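You operate a simulated robot arm through the tools that you are given. There is no shell and no other tool. Be economical: measure what you need, move in short steps, check, and stop when the job is done.

The job below is to be done with a simulated two-armed robot. You get a single attempt, and the scene is never put back.

JOB
Top the chiller up to the MAX mark through the fill port.
Fine: pump selector off while the port is open, on again at the end; coupling back in its socket, plug back in the port, tap shut. Set down upright: fill coupling.

It is judged by the outcome, as a careful person would: the job done as asked, and still so three seconds after it is handed in. It fails if anything else is knocked over, pushed out of place, dropped, spilled or broken.

ROBOT AND FRAMES
Two 7-joint arms with two-finger parallel grippers on one trunk, on a base that drives. Base frame: it is fixed to the floor where the robot stands at the start and does not move with it; the origin is under the middle of the robot, x ahead of it, y to its left, z up. Readings come in m, degrees, newtons and seconds.
The left shoulder is at the start at [0.05, 0.158, 1.183], the right one opposite. With the tool pointing down near the work surface each hand reaches from about 0.1 to 0.66 m from the robot's upright axis, wherever it stands, measured 20 degrees to its own side. Places, roughly: bleed knob [0.6, -0.1, 1.2]; bore of the fill port [1, 0, 0.8]; chiller blue tap [1, 0.1, 0.7]; chiller grey valve [0.6, 0, 0.7]; chiller level glass [0.6, -0.1, 1]; chiller red valve [1.2, 0.1, 0.8]; pump selector [0.5, -0.1, 1.1]; top of the service shelf [1.8, 0.6, 0.8]. Payload 3.91 kg a hand.
The tool frame of a hand sits at the grasp point between the pads (the TCP): z along the fingers, y along the line on which they close. The tips reach 0.03 m beyond it. The gripper opens to 0.11 m. The fingers are 0.02 m wide and 0.01 m thick; the gripper's body (0.048 by 0.112 m) begins 0.055 m behind the TCP.
Orientation is that of the tool frame in the base frame, as a unit quaternion [w, x, y, z]. With the fingers straight down and closing along the base's y, the tool's x points along the base's -x, its y along +y and its z along -z.

CONTROLS
- The arms move only by the tool apply_moves. It takes "left_plan", "right_plan" or both (then of equal length, played together; a hand with none holds still); each is a list that holds one entry, the list of rows, each a list of 7 numbers: the opening, from 0 (shut) to 1 (fully open), then the shift along the tool's x, y, z in units of 400 mm (1.0 is 400 mm), then the turn, a rotation vector about the tool's x, y, z in units of 90 degrees (1.0 is 90 degrees). In form: [[[fingers, tx, ty, tz, wx, wy, wz], ...]]. A call has 1 to 12 rows; each row is the pose to reach, as a shift and turn from the pose commanded when the call began, along the tool's axes at that moment. A call with a number of a shift or a turn outside -1 to 1 is refused whole. Each row takes 0.2 s and may step no farther than 0.05 m and 8.6 degrees from the row before; otherwise, or with a gripper value out of range, the whole call is refused. A pose out of reach is approached as far as the arm can. The call stops where the force on the tool passes 40 N (or 10 N more than at its start, if that is more) or the arm is blocked; 0.2 s more then pass. The fingers move at their own pace (about 0.153 m/s each) and stop on an object; they squeeze with about 40 N. The grip force told is the motor's: it shows also when the fingers shut on nothing. Time passes only in rows, and 0.2 s behind the last, so rows that repeat a pose let the fingers close. The reply holds the time, the measured pose of the TCP, the force on the tool along the base axes, the opening and the grip force, in the units named above and with some noise, with the torque about the TCP (base axes, N m) and any sound that the robot's microphone picked up.
- Cameras (640 x 400 px; columns grow to the right, rows downward): "scene" is now at [0.1402, -0.0167, 1.3447]; the picture's right is [-0.07, -1.00, 0.00], its down [-0.28, 0.02, -0.96] and it looks along [0.96, -0.07, -0.28] (base axes); focal length 214 px, centre (320, 200). "left" rides on the left gripper at [0.072, -0.017, -0.103] in its tool frame; the picture's right is [0.23, 0.97, 0.00], its down [-0.76, 0.18, -0.62] and it looks along [-0.61, 0.14, 0.78] (tool axes); focal length 222 px, centre (320, 200). "right" rides on the right gripper at [0.073, 0.017, -0.103] in its tool frame; the picture's right is [-0.23, 0.97, 0.00], its down [-0.76, -0.18, -0.62] and it looks along [-0.61, -0.14, 0.78] (tool axes); focal length 222 px, centre (320, 200). There is no depth. A picture from a camera that has moved, and an enlarged one, comes with that camera's place and axes in the base frame and with its lens. The place of the scene camera against the robot may be out by one fixed shift of up to 0.018 m in any direction.
- capture(camera): a new picture of that camera. The clock stands still meanwhile.
- lift_body(by): slides the trunk up (or, below 0, down) by that many m; the arms and the scene camera ride with it, the base frame stays. It gives what a move gives, with no picture.
- base_move(legs): drives the robot by 1 to 6 legs, each [ahead, turn to the left] in m and degrees, along the robot's own axes; the way and the turn of a leg run together, so that a leg with both is an arc; at most 1.5 m and 180 degrees a leg. The arms and the cameras ride along, it lands a little off, and it stops where it bumps. It gives what a move gives.
- aim_head(pan, tilt): turns the head with the scene camera to pan (to the left, within 80 degrees either way) and tilt (down, from -29 to 69), counted from straight ahead of the robot. It gives what a move gives.
- zoom(camera, box): a new picture of the part [left, top, right, bottom] of that camera's present view, enlarged. The clock stands still meanwhile.
- hand_in(): hands the job in; it is judged then, once.

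Go step by step. Nothing tells you exact positions but the pictures and the camera data: compare them with the known pose of the tool, close in by small moves and look again before you grip or let go. The budget is 120 turns and 92 pictures, counting those below and the enlarged ones. Unless the task says otherwise, let go and move clear before handing in, and close with one line.

The tools are called after "Call:" as a command line: name --argument value ..., lists and objects as JSON in quotes. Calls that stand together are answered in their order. apply_moves: Moves the arms, as the interface text tells. Its arguments: {"type":"object","properties":{"left_plan":{"type":"array","items":{"type":"array","items":{"type":"array","items":{"type":"number"}}}},"right_plan":{"type":"array","items":{"type":"array","items":{"type":"array","items":{"type":"number"}}}}},"required":[]} The other tools are called the same way: lift_body (by) slides the trunk up or down; base_move (legs) drives the base; aim_head (pan, tilt) turns the head that bears the scene camera; capture (camera) takes a picture; zoom (camera, box) takes an enlarged picture of a part of a camera's view; hand_in () hands the job in.

At the start:

```text
time_s: 0.0
left_eef_pos: [0.3605, 0.1819, 1.3272]
left_orientation: [-0.001, 0.001, 1.0, 0.0]
left_ft_force: [0.3, 0.0, -0.1]
left_ft_torque: [0.02, 0.01, -0.02]
left_gripper_width: 0.1101
left_grip_force: 0.1
right_eef_pos: [0.2662, -0.0833, 1.2798]
right_orientation: [0.0, 0.001, 1.0, 0.001]
right_ft_force: [-0.1, 0.1, -0.8]
right_ft_torque: [0.02, -0.03, 0.03]
right_gripper_width: 0.1101
right_grip_force: 0.0
trunk travel left (down, up): [-0.425, 0.057]
robot x, y, heading: [0.0002, 0.0004, 0.0]
head pan, tilt: [-4.0, 16.5]
```

scene: 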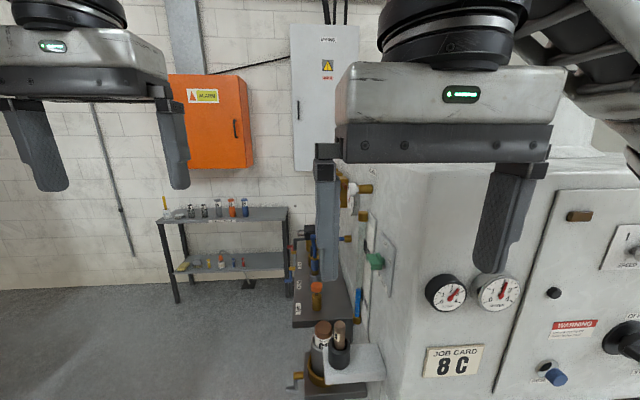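
right: 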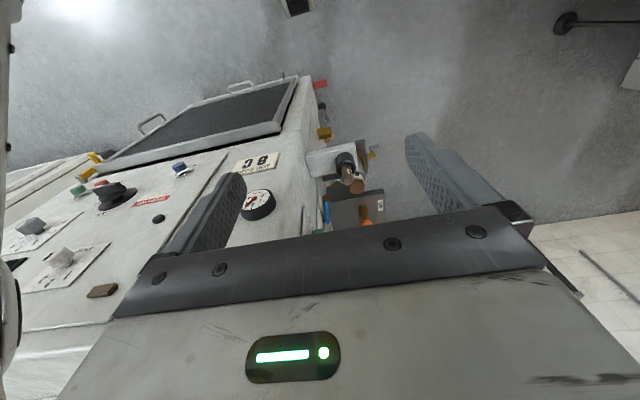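
left: 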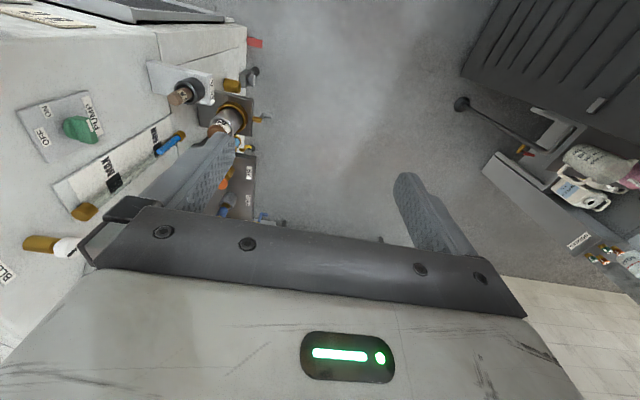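

I see the chiller to the front right, with its service side (selector, level glass, valves) facing left. I will look closer at the pieces first.

Call:
zoom --camera "left" --box '[0, 50, 320, 250]'

Call:
zoom --camera "scene" --box '[240, 160, 440, 400]'

```text
2.00 times, centred on (160, 150) of left
camera zoom: at [0.2886, 0.1657, 1.4304], right [-0.23, 0.97, 0.0], down [0.76, 0.18, 0.62], along [0.61, 0.14, -0.78], focal length 444 px, centre (640, 300)
```

zoom: 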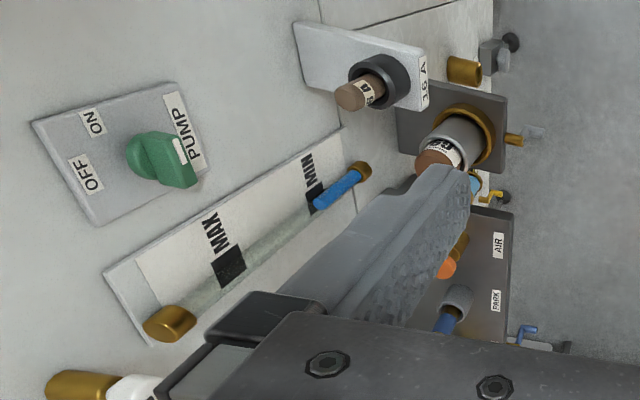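

```text
1.67 times, centred on (340, 280) of scene
camera zoom: at [0.1402, -0.0167, 1.3447], right [-0.07, -1.0, 0.0], down [-0.28, 0.02, -0.96], along [0.96, -0.07, -0.28], focal length 358 px, centre (287, 67)
```

zoom: 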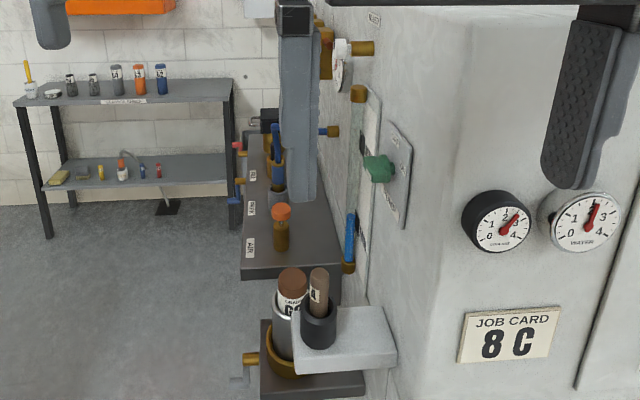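

The right hand blocks the scene view; I move it aside to the right and look again.

Call:
apply_moves --right_plan '[[[1, 0, -0.12, 0, 0, 0, 0], [1, 0, -0.24, 0, 0, 0, 0], [1, 0, -0.36, 0, 0, 0, 0], [1, 0, -0.48, 0, 0, 0, 0], [1, 0, -0.6, 0, 0, 0, 0]]]' --left_plan '[[[1, 0, 0.12, 0, 0, 0, 0], [1, 0, 0.24, 0, 0, 0, 0], [1, 0, 0.36, 0, 0, 0, 0], [1, 0, 0.36, 0, 0, 0, 0], [1, 0, 0.36, 0, 0, 0, 0]]]'

Call:
aim_head --pan 0 --tilt 35

Call:
capture --camera "scene"

Call:
zoom --camera "scene" --box '[240, 80, 400, 240]'

Call:
capture --camera "left"

```text
time_s: 1.2
left_eef_pos: [0.3615, 0.3259, 1.3267]
left_orientation: [0.0, 0.001, 1.0, 0.0]
left_ft_force: [-0.2, -0.8, 0.3]
left_ft_torque: [-0.03, 0.02, -0.01]
left_gripper_width: 0.11
left_grip_force: 0.0
right_eef_pos: [0.279, -0.3117, 1.2721]
right_orientation: [-0.001, 0.0, 1.0, 0.001]
right_ft_force: [-0.5, -0.7, -0.8]
right_ft_torque: [-0.02, 0.01, -0.03]
right_gripper_width: 0.1101
right_grip_force: 0.0
right hand out of reach, approached as far as the arm can: row 5
trunk travel left (down, up): [-0.425, 0.057]
robot x, y, heading: [-0.003, -0.0002, 0.2]
head pan, tilt: [-4.0, 16.5]
```

```text
time_s: 2.0
left_eef_pos: [0.36, 0.3259, 1.3264]
left_orientation: [0.0, 0.0, 1.0, -0.001]
left_ft_force: [0.3, -0.4, 0.5]
left_ft_torque: [0.0, -0.01, -0.03]
left_gripper_width: 0.11
left_grip_force: 0.1
right_eef_pos: [0.2767, -0.3093, 1.2719]
right_orientation: [0.001, 0.002, 1.0, 0.001]
right_ft_force: [-0.7, -0.4, -0.9]
right_ft_torque: [-0.03, 0.0, 0.02]
right_gripper_width: 0.11
right_grip_force: 0.0
trunk travel left (down, up): [-0.425, 0.057]
robot x, y, heading: [0.0017, -0.0007, -0.0]
head pan, tilt: [0.0, 35.0]
```

```text
86 pictures are left
camera scene: at [0.1351, -0.0102, 1.3152], right [0.0, -1.0, 0.0], down [-0.57, 0.0, -0.82], along [0.82, 0.0, -0.57], focal length 214 px, centre (320, 200)
```

scene: 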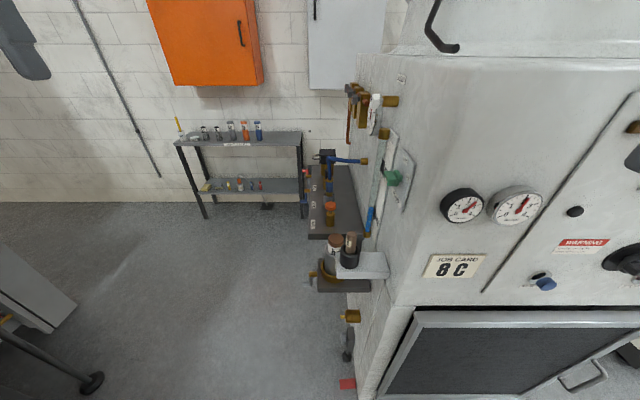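

```text
2.50 times, centred on (320, 160) of scene
camera zoom: at [0.1351, -0.0102, 1.3152], right [0.0, -1.0, 0.0], down [-0.57, 0.0, -0.82], along [0.82, 0.0, -0.57], focal length 536 px, centre (320, 300)
```

zoom: 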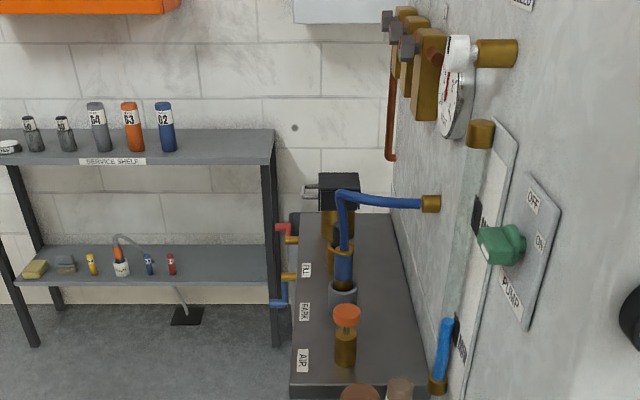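

```text
84 pictures are left
camera left: at [0.2884, 0.3099, 1.4302], right [-0.23, 0.97, 0.0], down [0.76, 0.18, 0.62], along [0.61, 0.14, -0.78], focal length 222 px, centre (320, 200)
```

left: 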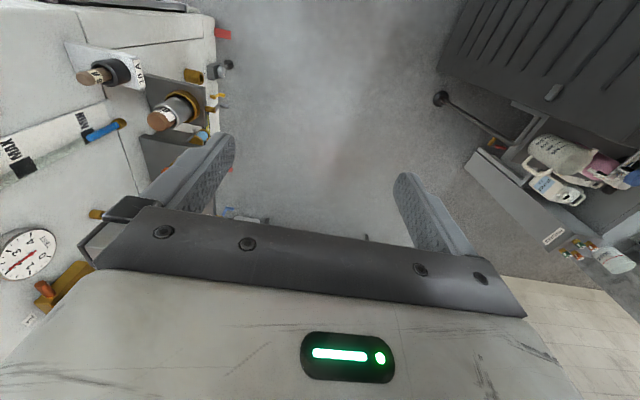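

The ledge on the chiller's side carries AIR, PARK (with the blue hose coupling) and FILL (with a plug). Next I look around on the left before driving.

Call:
aim_head --pan 50 --tilt 40

Call:
capture --camera "scene"

```text
time_s: 3.2
left_eef_pos: [0.36, 0.3264, 1.3251]
left_orientation: [0.0, -0.001, 1.0, -0.001]
left_ft_force: [-0.7, -1.0, -0.7]
left_ft_torque: [0.0, -0.04, 0.0]
left_gripper_width: 0.11
left_grip_force: 0.0
right_eef_pos: [0.2777, -0.3106, 1.2719]
right_orientation: [0.001, 0.0, 1.0, 0.0]
right_ft_force: [0.1, -0.6, -0.9]
right_ft_torque: [-0.01, 0.0, 0.02]
right_gripper_width: 0.11
right_grip_force: 0.0
trunk travel left (down, up): [-0.425, 0.057]
robot x, y, heading: [0.004, -0.0019, -0.2]
head pan, tilt: [50.0, 40.0]
```

```text
83 pictures are left
camera scene: at [0.1017, 0.055, 1.3076], right [0.77, -0.64, 0.0], down [-0.41, -0.49, -0.77], along [0.49, 0.59, -0.64], focal length 214 px, centre (320, 200)
```

scene: 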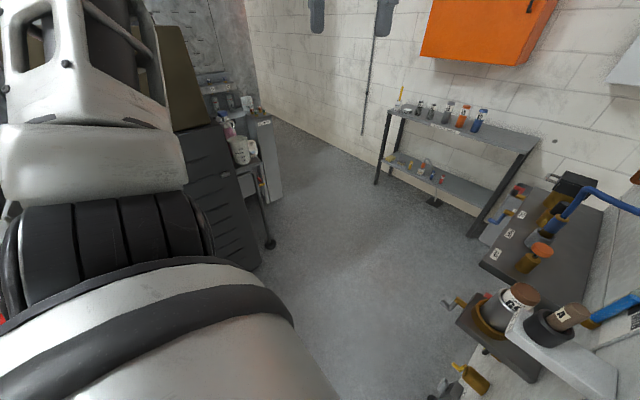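

The floor on the chiller's left is free. I tuck the hands in, then back up and drive around to face the chiller's service side.

Call:
apply_moves --right_plan '[[[1, 0, 0.12, 0, 0, 0, 0], [1, 0, 0.24, 0, 0, 0, 0], [1, 0, 0.36, 0, 0, 0, 0], [1, 0, 0.46, 0, 0, 0, 0]]]' --left_plan '[[[1, 0.1, -0.06, 0, 0, 0, 0], [1, 0.18, -0.12, 0, 0, 0, 0], [1, 0.22, -0.22, 0, 0, 0, 0], [1, 0.22, -0.3, 0, 0, 0, 0]]]'

Call:
base_move --legs '[[-0.2, 0], [0, 40], [0.72, 0]]'

Call:
aim_head --pan -60 --tilt 35

Call:
capture --camera "scene"

```text
time_s: 4.2
left_eef_pos: [0.2733, 0.2074, 1.3268]
left_orientation: [0.0, -0.001, 1.0, -0.001]
left_ft_force: [0.3, 0.1, 0.1]
left_ft_torque: [0.06, 0.02, -0.03]
left_gripper_width: 0.1101
left_grip_force: 0.1
left hand out of reach, approached as far as the arm can: row 2
right_eef_pos: [0.2781, -0.1267, 1.2733]
right_orientation: [-0.001, 0.001, 1.0, 0.003]
right_ft_force: [0.3, 0.1, -0.6]
right_ft_torque: [-0.04, 0.01, -0.01]
right_gripper_width: 0.11
right_grip_force: 0.1
trunk travel left (down, up): [-0.425, 0.057]
robot x, y, heading: [0.0008, 0.0, -0.3]
head pan, tilt: [50.0, 40.0]
```

```text
time_s: 11.2
left_eef_pos: [0.4169, 0.7975, 1.326]
left_orientation: [0.0, -0.346, 0.938, 0.0]
left_ft_force: [-0.2, 0.4, 0.1]
left_ft_torque: [0.0, -0.01, -0.02]
left_gripper_width: 0.11
left_grip_force: 0.1
right_eef_pos: [0.6388, 0.5447, 1.2731]
right_orientation: [0.0, -0.345, 0.939, 0.001]
right_ft_force: [0.3, 0.8, -0.6]
right_ft_torque: [-0.02, 0.02, 0.02]
right_gripper_width: 0.1099
right_grip_force: 0.0
trunk travel left (down, up): [-0.425, 0.057]
robot x, y, heading: [0.3439, 0.4644, 40.8]
head pan, tilt: [50.0, 40.0]
```

```text
time_s: 13.1
left_eef_pos: [0.4179, 0.7967, 1.3267]
left_orientation: [0.0, -0.346, 0.938, -0.001]
left_ft_force: [0.5, 0.7, 0.1]
left_ft_torque: [0.0, -0.03, 0.0]
left_gripper_width: 0.11
left_grip_force: 0.1
right_eef_pos: [0.6379, 0.5452, 1.2733]
right_orientation: [0.0, -0.346, 0.938, 0.001]
right_ft_force: [0.7, 0.4, 0.7]
right_ft_torque: [-0.02, -0.01, 0.0]
right_gripper_width: 0.1101
right_grip_force: 0.0
trunk travel left (down, up): [-0.425, 0.057]
robot x, y, heading: [0.3421, 0.4633, 40.4]
head pan, tilt: [-60.0, 35.0]
```

```text
82 pictures are left
camera scene: at [0.4644, 0.4486, 1.3152], right [-0.33, -0.94, 0.0], down [-0.54, 0.19, -0.82], along [0.77, -0.27, -0.57], focal length 214 px, centre (320, 200)
```

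scene: 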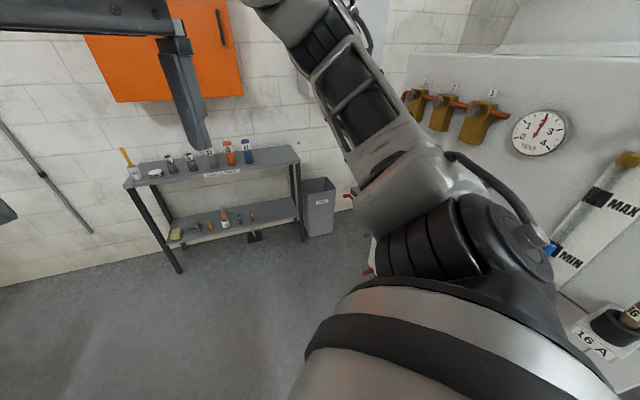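

The way is clear; I drive on to about (0.75, 0.5) and turn to face the service side.

Call:
base_move --legs '[[0, -40], [0.42, 0], [0, -90]]'

Call:
aim_head --pan 0 --tilt 35

Call:
capture --camera "scene"

```text
time_s: 21.3
left_eef_pos: [0.9727, 0.1982, 1.3278]
left_orientation: [0.0, 0.701, 0.713, -0.002]
left_ft_force: [-0.4, 0.1, -0.3]
left_ft_torque: [0.01, -0.01, 0.01]
left_gripper_width: 0.11
left_grip_force: 0.0
right_eef_pos: [0.6387, 0.1876, 1.2734]
right_orientation: [0.001, 0.702, 0.713, 0.001]
right_ft_force: [0.0, 0.0, 0.8]
right_ft_torque: [-0.01, 0.01, -0.03]
right_gripper_width: 0.1101
right_grip_force: 0.0
trunk travel left (down, up): [-0.425, 0.057]
robot x, y, heading: [0.7621, 0.4635, -88.8]
head pan, tilt: [-60.0, 35.0]
```

```text
time_s: 22.6
left_eef_pos: [0.974, 0.1984, 1.3255]
left_orientation: [0.0, 0.701, 0.714, -0.002]
left_ft_force: [-0.6, 0.4, -0.1]
left_ft_torque: [0.01, 0.04, -0.04]
left_gripper_width: 0.1102
left_grip_force: 0.1
right_eef_pos: [0.6388, 0.187, 1.2733]
right_orientation: [0.001, 0.701, 0.713, 0.001]
right_ft_force: [0.4, 0.3, 0.2]
right_ft_torque: [-0.01, 0.01, 0.02]
right_gripper_width: 0.1103
right_grip_force: 0.2
trunk travel left (down, up): [-0.425, 0.057]
robot x, y, heading: [0.761, 0.4678, -88.9]
head pan, tilt: [0.0, 35.0]
```

```text
81 pictures are left
camera scene: at [0.7706, 0.3289, 1.3152], right [-1.0, -0.02, 0.0], down [-0.01, 0.57, -0.82], along [0.01, -0.82, -0.57], focal length 214 px, centre (320, 200)
```

scene: 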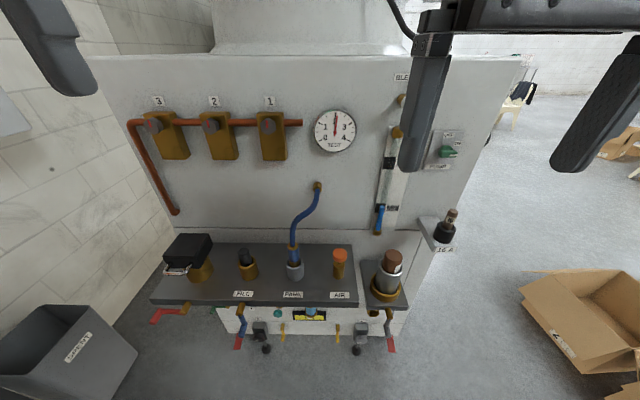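

Great view of the whole side. I enlarge the parts to read labels and positions.

Call:
zoom --camera "scene" --box '[140, 220, 300, 360]'

Call:
zoom --camera "scene" --box '[270, 220, 430, 360]'

Call:
zoom --camera "scene" --box '[300, 80, 470, 260]'

```text
2.86 times, centred on (220, 290) of scene
camera zoom: at [0.7706, 0.3289, 1.3152], right [-1.0, -0.02, 0.0], down [-0.01, 0.57, -0.82], along [0.01, -0.82, -0.57], focal length 613 px, centre (606, -57)
```

zoom: 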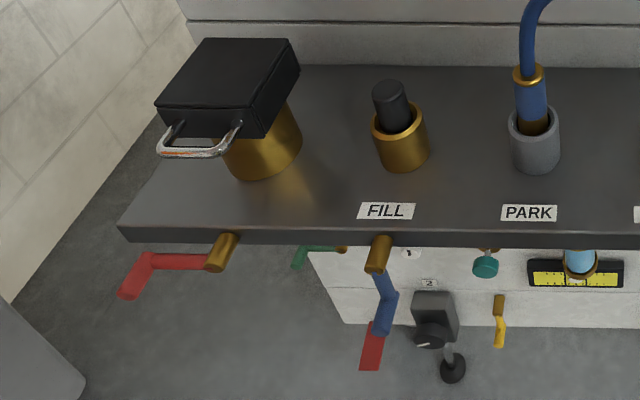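

```text
2.86 times, centred on (350, 290) of scene
camera zoom: at [0.7706, 0.3289, 1.3152], right [-1.0, -0.02, 0.0], down [-0.01, 0.57, -0.82], along [0.01, -0.82, -0.57], focal length 613 px, centre (234, -57)
```

zoom: 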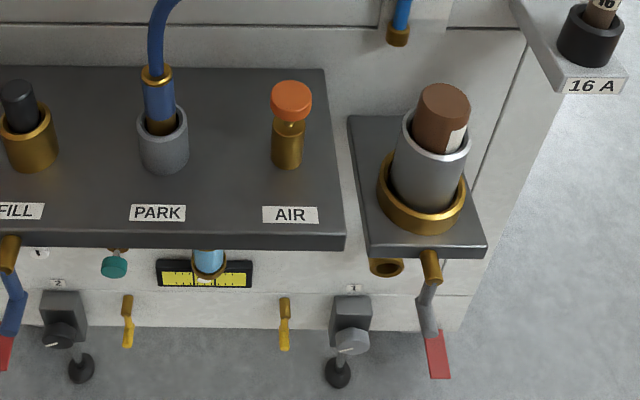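

```text
2.22 times, centred on (385, 170) of scene
camera zoom: at [0.7706, 0.3289, 1.3152], right [-1.0, -0.02, 0.0], down [-0.01, 0.57, -0.82], along [0.01, -0.82, -0.57], focal length 477 px, centre (176, 267)
```

zoom: 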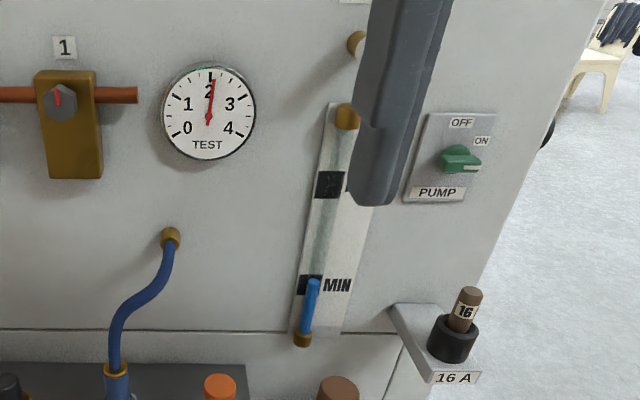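

Labels read: FILL port with black plug, PARK socket with the blue coupling, selector at ON, level at MIN. Now a wrist view of the taps.

Call:
capture --camera "left"

Call:
capture --camera "right"

```text
77 pictures are left
camera left: at [0.9559, 0.2702, 1.4303], right [0.97, 0.24, 0.0], down [0.19, -0.76, 0.62], along [0.15, -0.6, -0.78], focal length 222 px, centre (320, 200)
```

left: 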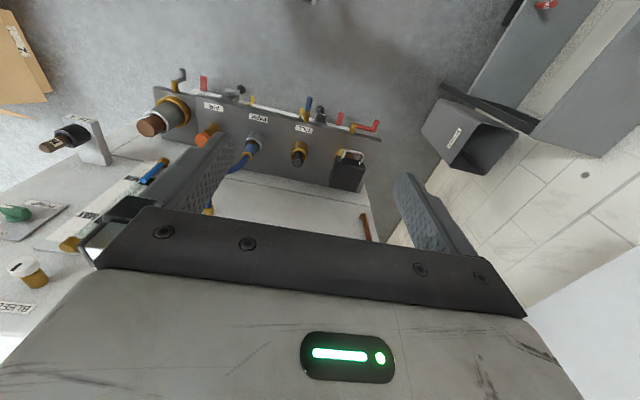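

```text
76 pictures are left
camera right: at [0.6531, 0.2594, 1.3766], right [0.98, -0.21, 0.0], down [-0.17, -0.76, 0.62], along [-0.13, -0.61, -0.78], focal length 222 px, centre (320, 200)
```

right: 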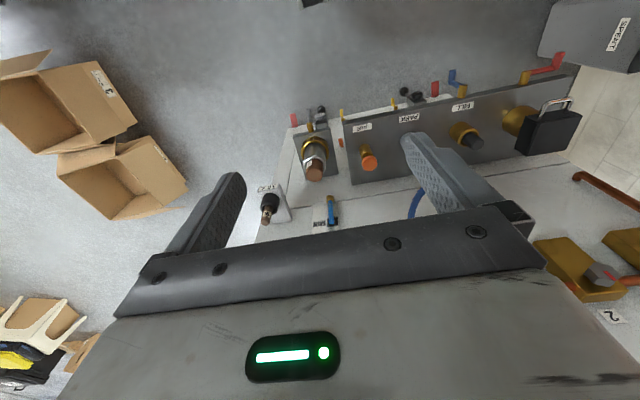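

I triangulate the port, coupling and tap from both wrist cameras, enlarged.

Call:
zoom --camera "left" --box '[180, 60, 400, 200]'

Call:
zoom --camera "right" --box '[340, 50, 580, 200]'

```text
2.86 times, centred on (290, 130) of left
camera zoom: at [0.9559, 0.2702, 1.4303], right [0.97, 0.24, 0.0], down [0.19, -0.76, 0.62], along [0.15, -0.6, -0.78], focal length 635 px, centre (406, 400)
```

zoom: 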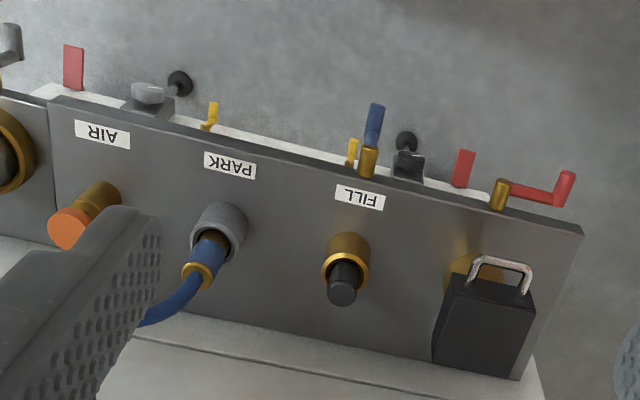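

```text
2.67 times, centred on (460, 125) of right
camera zoom: at [0.6531, 0.2594, 1.3766], right [0.98, -0.21, 0.0], down [-0.17, -0.76, 0.62], along [-0.13, -0.61, -0.78], focal length 592 px, centre (-53, 400)
```

zoom: 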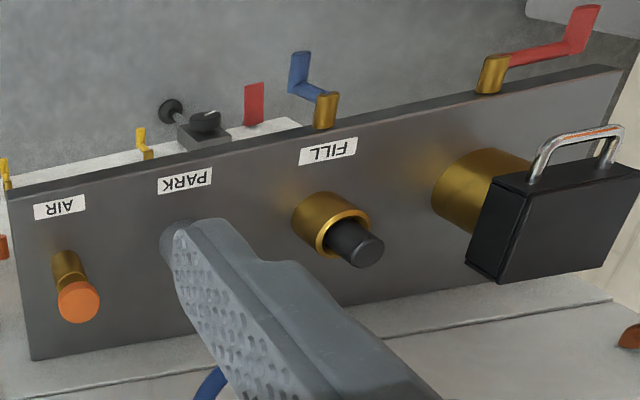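

Triangulated: plug top ≈ (0.968, -0.037, 0.889), port rim z≈0.85, blue tap stem ≈ (0.967, 0.06, 0.785) with its lever hanging down. First the selector: I pitch the right hand to face the wall in front of it.

Call:
apply_moves --right_plan '[[[1, -0.0285, -0.029, 0.0354, 0, -0.0833, 0], [1, -0.057, -0.058, 0.0708, 0, -0.1667, 0], [1, -0.0855, -0.087, 0.106, 0, -0.25, 0], [1, -0.114, -0.116, 0.1417, 0, -0.3333, 0], [1, -0.1425, -0.145, 0.177, 0, -0.4167, 0], [1, -0.171, -0.174, 0.2125, 0, -0.5, 0], [1, -0.2, -0.203, 0.248, 0, -0.5833, 0], [1, -0.228, -0.232, 0.283, 0, -0.6667, 0], [1, -0.257, -0.261, 0.319, 0, -0.75, 0], [1, -0.285, -0.29, 0.354, 0, -0.8333, 0], [1, -0.314, -0.319, 0.39, 0, -0.9167, 0], [1, -0.3425, -0.3475, 0.425, 0, -1.0, 0]]]'

Call:
capture --camera "right"

Call:
capture --camera "scene"

```text
time_s: 25.2
left_eef_pos: [0.9742, 0.1974, 1.3269]
left_orientation: [0.0, 0.701, 0.714, -0.001]
left_ft_force: [-0.4, 0.4, 0.0]
left_ft_torque: [-0.01, -0.05, -0.02]
left_gripper_width: 0.1102
left_grip_force: 0.0
right_eef_pos: [0.5166, 0.011, 1.1313]
right_orientation: [0.435, 0.556, 0.566, -0.426]
right_ft_force: [0.7, 0.9, -0.3]
right_ft_torque: [-0.02, -0.01, -0.03]
right_gripper_width: 0.1099
right_grip_force: 0.0
right hand out of reach, approached as far as the arm can: row 6, 7, 8, 9, 10, 11, 12
trunk travel left (down, up): [-0.425, 0.057]
robot x, y, heading: [0.7631, 0.4678, -88.9]
head pan, tilt: [0.0, 35.0]
```

```text
73 pictures are left
camera right: at [0.5293, 0.13, 1.0874], right [0.97, -0.04, 0.22], down [-0.19, 0.4, 0.9], along [-0.13, -0.91, 0.38], focal length 222 px, centre (320, 200)
```

right: 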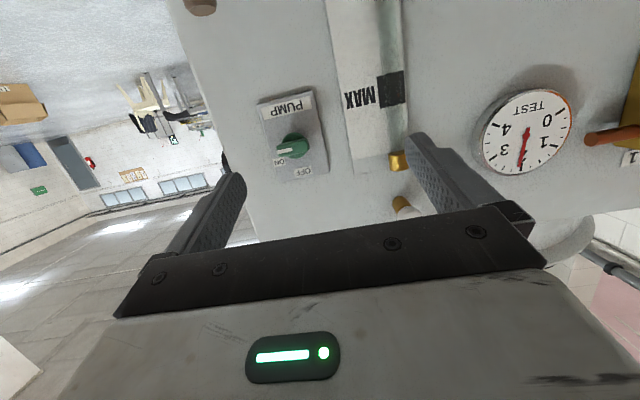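

```text
72 pictures are left
camera scene: at [0.7706, 0.3289, 1.3152], right [-1.0, -0.02, 0.0], down [-0.01, 0.57, -0.82], along [0.01, -0.82, -0.57], focal length 214 px, centre (320, 200)
```

scene: 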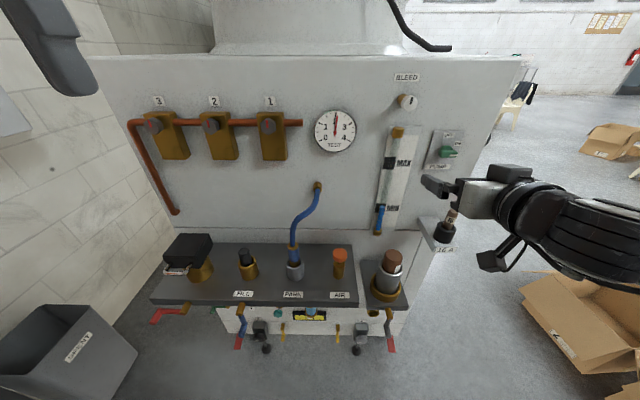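

The hand faces the wall (75° pitch). I enlarge the selector to locate it and its handle.

Call:
zoom --camera "right" --box '[230, 70, 350, 190]'

Call:
zoom --camera "scene" --box '[400, 120, 480, 180]'

```text
3.33 times, centred on (290, 130) of right
camera zoom: at [0.5293, 0.13, 1.0874], right [0.97, -0.04, 0.22], down [-0.19, 0.4, 0.9], along [-0.13, -0.91, 0.38], focal length 740 px, centre (420, 433)
```

zoom: 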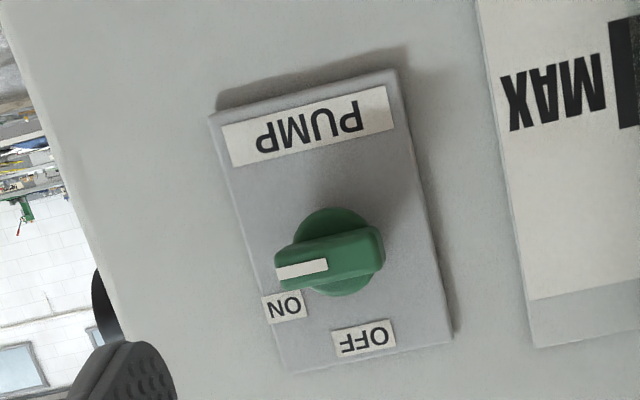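

```text
6.67 times, centred on (440, 150) of scene
camera zoom: at [0.7706, 0.3289, 1.3152], right [-1.0, -0.02, 0.0], down [-0.01, 0.57, -0.82], along [0.01, -0.82, -0.57], focal length 1430 px, centre (-480, 533)
```

zoom: 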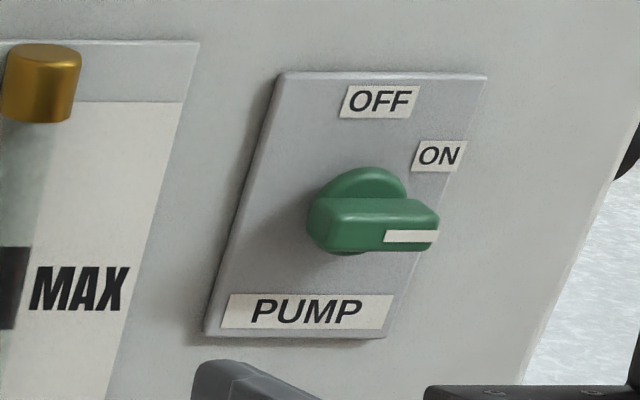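

Selector bar ≈ (0.478, -0.13, 1.123), pointing right (ON), OFF is up. I roll the right hand 90° so the fingers close vertically on the bar.

Call:
apply_moves --right_plan '[[[0.6, 0, 0, 0, 0, 0, 0.0833], [0.6, 0, 0, 0, 0, 0, 0.1667], [0.6, 0, 0, 0, 0, 0, 0.25], [0.6, 0, 0, 0, 0, 0, 0.3333], [0.6, 0, 0, 0, 0, 0, 0.4167], [0.6, 0, 0, 0, 0, 0, 0.5], [0.6, 0, 0, 0, 0, 0, 0.5833], [0.6, 0, 0, 0, 0, 0, 0.6667], [0.6, 0, 0, 0, 0, 0, 0.75], [0.6, 0, 0, 0, 0, 0, 0.8333], [0.6, 0, 0, 0, 0, 0, 0.9167], [0.6, 0, 0, 0, 0, 0, 1.0]]]'

Call:
capture --camera "right"

```text
time_s: 27.8
left_eef_pos: [0.9744, 0.1974, 1.3266]
left_orientation: [0.0, 0.701, 0.713, -0.001]
left_ft_force: [0.3, -0.4, -0.6]
left_ft_torque: [0.01, 0.02, 0.02]
left_gripper_width: 0.11
left_grip_force: 0.1
right_eef_pos: [0.5157, 0.0109, 1.1313]
right_orientation: [0.609, 0.793, 0.005, 0.006]
right_ft_force: [0.5, 0.2, -0.5]
right_ft_torque: [-0.02, 0.0, 0.0]
right_gripper_width: 0.0659
right_grip_force: 0.0
trunk travel left (down, up): [-0.425, 0.057]
robot x, y, heading: [0.7617, 0.4701, -89.1]
head pan, tilt: [0.0, 35.0]
```

```text
69 pictures are left
camera right: at [0.585, 0.1077, 1.1741], right [-0.23, -0.26, 0.94], down [-0.77, 0.64, -0.01], along [-0.59, -0.73, -0.34], focal length 222 px, centre (320, 200)
```

right: 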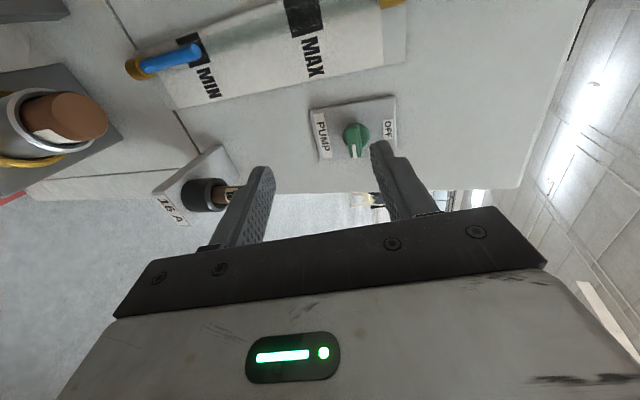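

The refined bar centre is (0.476, -0.140, 1.124). I level the hand and move to just in front of it.

Call:
apply_moves --right_plan '[[[0.6, -0.033, 0.012, 0.066, -0.055, 0, 0], [0.6, -0.066, 0.024, 0.133, -0.11, 0, 0], [0.6, -0.1, 0.0356, 0.2, -0.167, 0, 0], [0.6, -0.1, 0.0356, 0.2, -0.167, 0, 0]]]'

Call:
capture --camera "right"

Call:
zoom --camera "scene" --box '[380, 100, 540, 220]'

```text
time_s: 28.8
left_eef_pos: [0.972, 0.1985, 1.3272]
left_orientation: [0.0, 0.701, 0.713, -0.001]
left_ft_force: [0.0, -0.1, 0.0]
left_ft_torque: [-0.01, -0.01, 0.01]
left_gripper_width: 0.11
left_grip_force: 0.1
right_eef_pos: [0.4757, -0.069, 1.1238]
right_orientation: [0.707, 0.707, 0.005, 0.007]
right_ft_force: [-0.8, 0.4, 0.5]
right_ft_torque: [0.01, 0.01, 0.01]
right_gripper_width: 0.0662
right_grip_force: 0.1
right hand out of reach, approached as far as the arm can: row 1, 2
trunk travel left (down, up): [-0.425, 0.057]
robot x, y, heading: [0.7611, 0.4655, -88.9]
head pan, tilt: [0.0, 35.0]
```

```text
68 pictures are left
camera right: at [0.5456, 0.0354, 1.1414], right [-0.23, 0.0, 0.97], down [-0.77, 0.61, -0.18], along [-0.59, -0.79, -0.14], focal length 222 px, centre (320, 200)
```

right: 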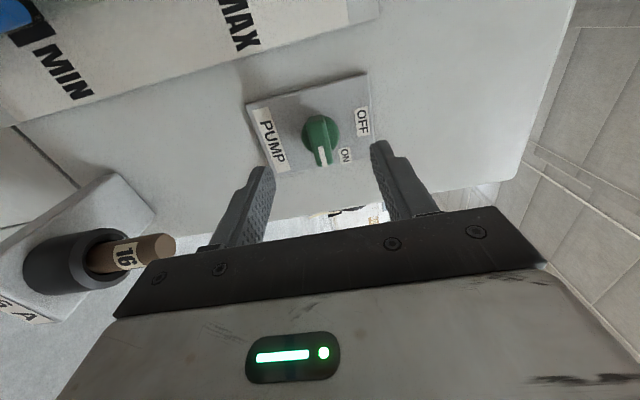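

```text
3.33 times, centred on (460, 160) of scene
camera zoom: at [0.7695, 0.3293, 1.3153], right [-1.0, -0.02, 0.0], down [-0.01, 0.57, -0.82], along [0.01, -0.82, -0.57], focal length 715 px, centre (-147, 333)
```

zoom: 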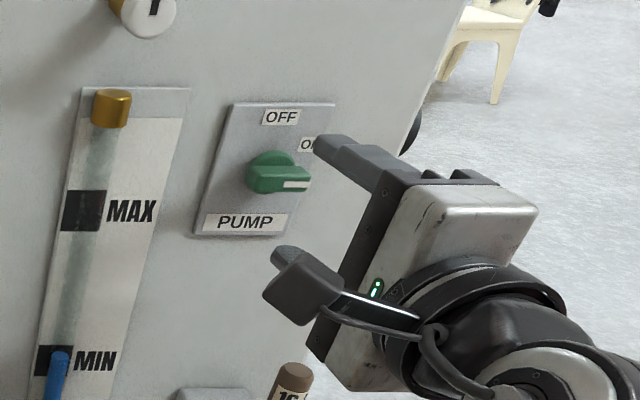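

Aligned within a few mm. I move in and close on the bar.

Call:
apply_moves --right_plan '[[[0.5, 0.01, 0.005, 0.04, 0, 0, 0], [0.5, 0.01, 0.005, 0.08, 0, 0, 0], [0.5, 0.01, 0.005, 0.12, 0, 0, 0], [0.15, 0.01, 0.005, 0.12, 0, 0, 0], [0, 0.01, 0.005, 0.12, 0, 0, 0], [0, 0.01, 0.005, 0.12, 0, 0, 0]]]'

Call:
capture --camera "right"

```text
time_s: 30.2
left_eef_pos: [0.9717, 0.1975, 1.3264]
left_orientation: [0.0, 0.701, 0.714, -0.001]
left_ft_force: [-0.3, 0.0, -0.5]
left_ft_torque: [-0.02, -0.01, 0.03]
left_gripper_width: 0.11
left_grip_force: 0.1
right_eef_pos: [0.4826, -0.1163, 1.1264]
right_orientation: [0.706, 0.709, 0.005, 0.007]
right_ft_force: [3.2, 6.4, -8.3]
right_ft_torque: [0.19, -0.05, 0.12]
right_gripper_width: 0.0315
right_grip_force: 44.7
trunk travel left (down, up): [-0.425, 0.057]
robot x, y, heading: [0.7572, 0.4667, -88.9]
head pan, tilt: [0.0, 35.0]
```

```text
66 pictures are left
camera right: at [0.5519, -0.0129, 1.1426], right [-0.23, -0.01, 0.97], down [-0.77, 0.61, -0.18], along [-0.59, -0.79, -0.15], focal length 222 px, centre (320, 200)
```

right: 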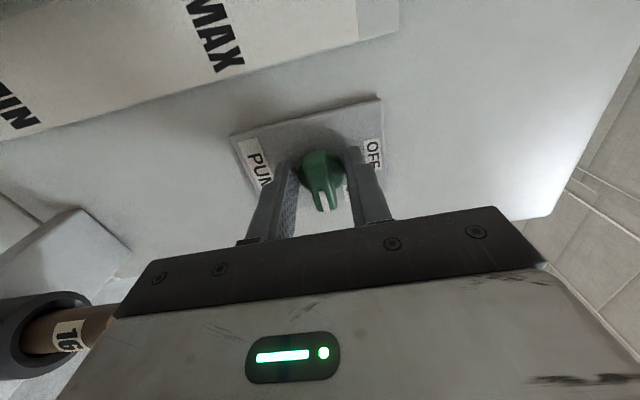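

The fingers took the round base disc (31 mm). I open, back off a little and re-grip on the bar.

Call:
apply_moves --right_plan '[[[0.45, 0, 0, 0, 0, 0, 0], [0.45, 0, 0, 0, 0, 0, 0], [0.45, 0, 0, -0.0325, 0, 0, 0], [0.1, 0, 0, -0.0325, 0, 0, 0], [0, 0, 0, -0.0325, 0, 0, 0], [0, 0, 0, -0.0325, 0, 0, 0]]]'

```text
time_s: 31.6
left_eef_pos: [0.9729, 0.1988, 1.3269]
left_orientation: [0.0, 0.701, 0.713, -0.001]
left_ft_force: [-0.5, -0.1, -0.5]
left_ft_torque: [0.0, 0.02, 0.01]
left_gripper_width: 0.1099
left_grip_force: 0.0
right_eef_pos: [0.4813, -0.1029, 1.1251]
right_orientation: [0.705, 0.709, 0.005, 0.005]
right_ft_force: [0.4, 7.1, -8.3]
right_ft_torque: [0.01, 0.05, -0.22]
right_gripper_width: 0.0137
right_grip_force: 44.9
trunk travel left (down, up): [-0.425, 0.057]
robot x, y, heading: [0.7606, 0.4708, -89.3]
head pan, tilt: [0.0, 35.0]
```

Now on the bar (13.7 mm). I turn counter-clockwise toward OFF in steps.

Call:
apply_moves --right_plan '[[[0, 0, 0, 0, 0, 0, -0.0833], [0, 0, 0, 0, 0, 0, -0.1667], [0, 0, 0, 0, 0, 0, -0.25], [0, 0, 0, 0, 0, 0, -0.3333], [0, 0, 0, 0, 0, 0, -0.4167], [0, 0, 0, 0, 0, 0, -0.5], [0, 0, 0, 0, 0, 0, -0.5]]]'

Call:
capture --camera "right"

```text
time_s: 33.2
left_eef_pos: [0.9711, 0.1969, 1.3272]
left_orientation: [0.0, 0.701, 0.713, 0.0]
left_ft_force: [1.1, 0.3, -0.4]
left_ft_torque: [0.05, -0.03, -0.04]
left_gripper_width: 0.11
left_grip_force: 0.1
right_eef_pos: [0.4799, -0.1041, 1.1237]
right_orientation: [0.653, 0.654, 0.277, -0.264]
right_ft_force: [-2.2, 13.6, -21.9]
right_ft_torque: [0.61, -0.01, -0.29]
right_gripper_width: 0.0138
right_grip_force: 44.6
trunk travel left (down, up): [-0.425, 0.057]
robot x, y, heading: [0.7628, 0.4702, -88.9]
head pan, tilt: [0.0, 35.0]
```

```text
65 pictures are left
camera right: at [0.5406, 0.0007, 1.0846], right [0.53, 0.0, 0.85], down [-0.67, 0.61, 0.42], along [-0.52, -0.79, 0.32], focal length 222 px, centre (320, 200)
```

right: 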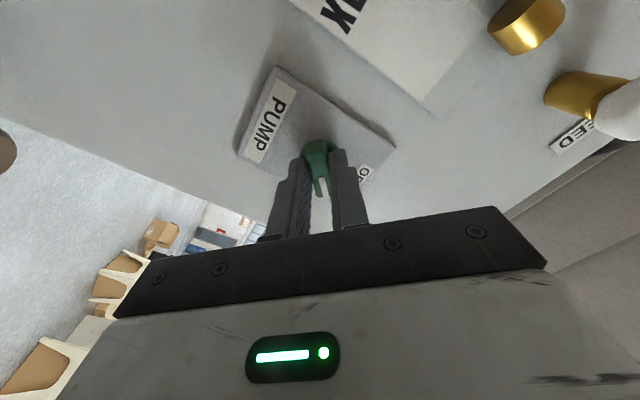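

Turning works (45° so far, no stop felt). I continue another 45°, easing the TCP down a bit.

Call:
apply_moves --right_plan '[[[0, 0.003, -0.003, 0, 0, 0, -0.0833], [0, 0.006, -0.006, 0, 0, 0, -0.1667], [0, 0.006, -0.006, 0, 0, 0, -0.25], [0, 0.006, -0.006, 0, 0, 0, -0.3333], [0, 0.006, -0.006, 0, 0, 0, -0.4167], [0, 0.006, -0.006, 0, 0, 0, -0.5], [0, 0.006, -0.006, 0, 0, 0, -0.5]]]'

Call:
capture --camera "right"

Call:
zoom --camera "scene" --box '[400, 120, 480, 180]'

```text
time_s: 34.8
left_eef_pos: [0.9718, 0.1981, 1.3273]
left_orientation: [0.0, 0.701, 0.713, 0.0]
left_ft_force: [0.8, -0.7, -0.5]
left_ft_torque: [0.03, -0.01, 0.0]
left_gripper_width: 0.1099
left_grip_force: 0.1
right_eef_pos: [0.4787, -0.1033, 1.1227]
right_orientation: [0.592, 0.585, 0.395, -0.388]
right_ft_force: [-11.4, 1.8, -4.2]
right_ft_torque: [0.71, -0.06, -0.61]
right_gripper_width: 0.0135
right_grip_force: 44.8
right hand out of reach, approached as far as the arm can: row 4, 5, 6, 7
trunk travel left (down, up): [-0.425, 0.057]
robot x, y, heading: [0.7585, 0.4643, -89.1]
head pan, tilt: [0.0, 35.0]
```

```text
64 pictures are left
camera right: at [0.52, -0.0002, 1.0616], right [0.81, 0.01, 0.58], down [-0.47, 0.62, 0.63], along [-0.35, -0.79, 0.51], focal length 222 px, centre (320, 200)
```

right: 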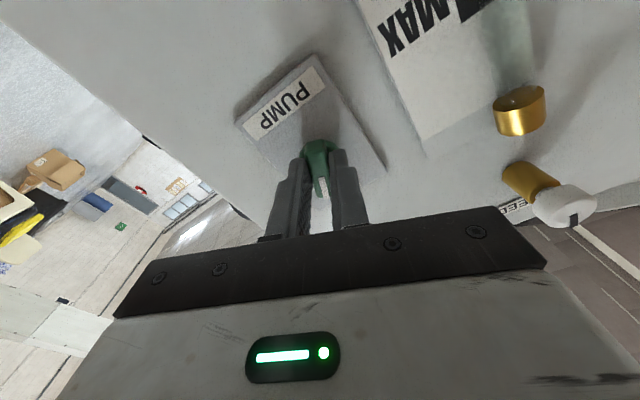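

```text
6.67 times, centred on (440, 150) of scene
camera zoom: at [0.769, 0.3285, 1.3151], right [-1.0, -0.02, 0.0], down [-0.01, 0.57, -0.82], along [0.01, -0.82, -0.57], focal length 1430 px, centre (-480, 533)
```

zoom: 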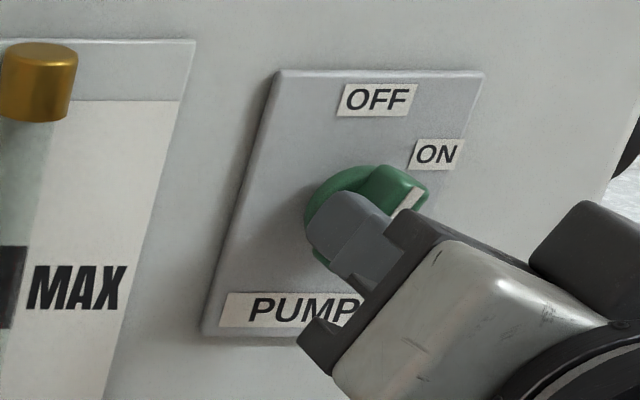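

I reached about 67° before the wrist's limit. I let go, back off and look at where the pointer is.

Call:
apply_moves --right_plan '[[[0.45, 0, 0, 0, 0, 0, 0], [0.45, 0, 0, 0, 0, 0, 0], [0.45, 0, 0, -0.1, 0, 0, 0], [0.45, 0, 0, -0.2, 0, 0, 0]]]'

Call:
zoom --camera "right" --box '[220, 40, 420, 200]'

```text
time_s: 35.8
left_eef_pos: [0.9726, 0.198, 1.3276]
left_orientation: [0.0, 0.7, 0.714, -0.001]
left_ft_force: [1.1, 0.9, 0.3]
left_ft_torque: [-0.02, 0.0, 0.01]
left_gripper_width: 0.1101
left_grip_force: 0.1
right_eef_pos: [0.4805, -0.0228, 1.123]
right_orientation: [0.592, 0.584, 0.398, -0.387]
right_ft_force: [0.5, -0.3, 0.1]
right_ft_torque: [-0.04, -0.02, 0.02]
right_gripper_width: 0.0494
right_grip_force: 0.1
trunk travel left (down, up): [-0.425, 0.057]
robot x, y, heading: [0.7625, 0.4645, -89.2]
head pan, tilt: [0.0, 35.0]
```

```text
2.50 times, centred on (320, 120) of right
camera zoom: at [0.5205, 0.081, 1.0629], right [0.81, 0.02, 0.58], down [-0.47, 0.61, 0.63], along [-0.35, -0.79, 0.51], focal length 555 px, centre (320, 400)
```

zoom: 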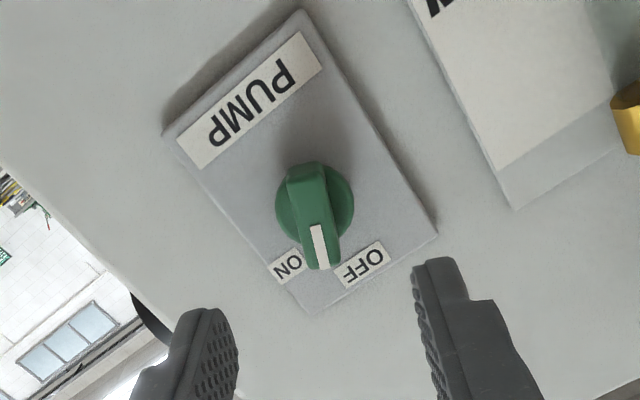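

The pointer sits between ON and OFF; about 25° remains. I shut the fingers, go in to the right of the pointer's tip and push it left to OFF.

Call:
apply_moves --right_plan '[[[0, -0.045, -0.033, 0, 0, 0, 0], [0, -0.087, -0.065, 0, 0, 0, 0], [0, -0.087, -0.065, 0.1, 0, 0, 0], [0, -0.087, -0.065, 0.199, 0, 0, 0], [0, -0.081, -0.052, 0.199, 0, 0, 0], [0, -0.076, -0.038, 0.199, 0, 0, 0], [0, -0.07, -0.024, 0.199, 0, 0, 0], [0, -0.07, -0.024, 0.199, 0, 0, 0]]]'

Call:
capture --camera "right"

```text
time_s: 37.6
left_eef_pos: [0.9725, 0.1982, 1.326]
left_orientation: [-0.001, 0.701, 0.713, 0.0]
left_ft_force: [0.0, 0.4, 0.0]
left_ft_torque: [0.02, 0.0, 0.01]
left_gripper_width: 0.1098
left_grip_force: 0.0
right_eef_pos: [0.46, -0.1044, 1.1479]
right_orientation: [0.594, 0.582, 0.395, -0.39]
right_ft_force: [-9.4, -14.7, 18.8]
right_ft_torque: [-0.49, -0.18, -0.34]
right_gripper_width: 0.0
right_grip_force: 38.1
trunk travel left (down, up): [-0.425, 0.057]
robot x, y, heading: [0.7597, 0.4671, -88.9]
head pan, tilt: [0.0, 35.0]
```

```text
61 pictures are left
camera right: at [0.5007, -0.0009, 1.0867], right [0.81, 0.02, 0.58], down [-0.47, 0.62, 0.63], along [-0.35, -0.78, 0.51], focal length 222 px, centre (320, 200)
```

right: 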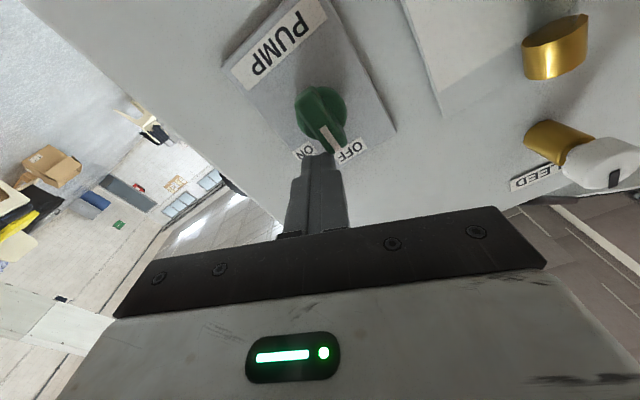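

Moving toward OFF. A bit more push.

Call:
apply_moves --right_plan '[[[0, 0.006, 0.014, 0, 0, 0, 0], [0, 0.012, 0.028, 0, 0, 0, 0], [0, 0.012, 0.028, 0, 0, 0, 0]]]'

Call:
zoom --camera "right" --box '[220, 40, 420, 200]'

```text
time_s: 38.1
left_eef_pos: [0.9741, 0.1972, 1.3243]
left_orientation: [-0.001, 0.701, 0.713, -0.002]
left_ft_force: [0.7, -0.1, 0.1]
left_ft_torque: [0.02, 0.03, 0.01]
left_gripper_width: 0.1099
left_grip_force: 0.0
right_eef_pos: [0.4631, -0.1034, 1.1504]
right_orientation: [0.593, 0.582, 0.39, -0.396]
right_ft_force: [-1.3, -1.5, 2.4]
right_ft_torque: [-0.06, 0.01, -0.04]
right_gripper_width: 0.0
right_grip_force: 37.5
trunk travel left (down, up): [-0.425, 0.057]
robot x, y, heading: [0.7579, 0.4722, -89.1]
head pan, tilt: [0.0, 35.0]
stopped in row 2 (right hand): the force on the tool passed its limit at 42 N (the readings are from after the stop); the commanded pose is now the measured one
```

```text
2.50 times, centred on (320, 120) of right
camera zoom: at [0.5048, -0.0008, 1.087], right [0.81, 0.01, 0.58], down [-0.45, 0.63, 0.63], along [-0.36, -0.77, 0.52], focal length 555 px, centre (320, 400)
```

zoom: 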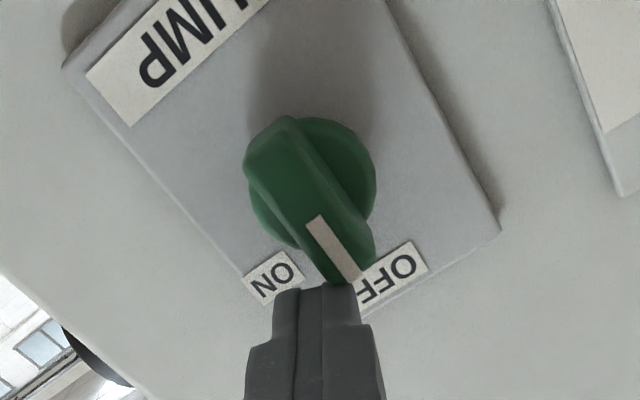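

It met a firm stop, with the pointer at OFF. I back away and verify.

Call:
apply_moves --right_plan '[[[0, -0.01, -0.02, -0.02, 0, 0, 0], [0, -0.01, -0.02, -0.1, 0, 0, 0], [0, -0.01, -0.02, -0.2, 0, 0, 0], [0, -0.01, -0.02, -0.3, 0, 0, 0]]]'

Call:
zoom --camera "scene" --box '[360, 120, 480, 240]'

```text
time_s: 39.1
left_eef_pos: [0.9729, 0.1979, 1.3274]
left_orientation: [-0.001, 0.701, 0.714, -0.002]
left_ft_force: [0.2, -0.1, -0.6]
left_ft_torque: [0.01, -0.02, -0.02]
left_gripper_width: 0.1101
left_grip_force: 0.1
right_eef_pos: [0.4528, 0.0178, 1.1481]
right_orientation: [0.593, 0.583, 0.391, -0.395]
right_ft_force: [-0.6, 1.1, 0.4]
right_ft_torque: [0.01, -0.03, 0.01]
right_gripper_width: 0.0
right_grip_force: 37.4
trunk travel left (down, up): [-0.425, 0.057]
robot x, y, heading: [0.7588, 0.4676, -89.1]
head pan, tilt: [0.0, 35.0]
```

```text
3.33 times, centred on (420, 180) of scene
camera zoom: at [0.7702, 0.3293, 1.3153], right [-1.0, -0.02, 0.0], down [-0.01, 0.57, -0.82], along [0.01, -0.82, -0.57], focal length 715 px, centre (-13, 267)
```

zoom: 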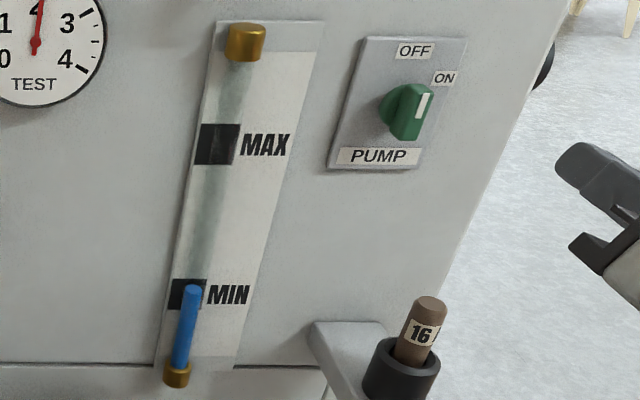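

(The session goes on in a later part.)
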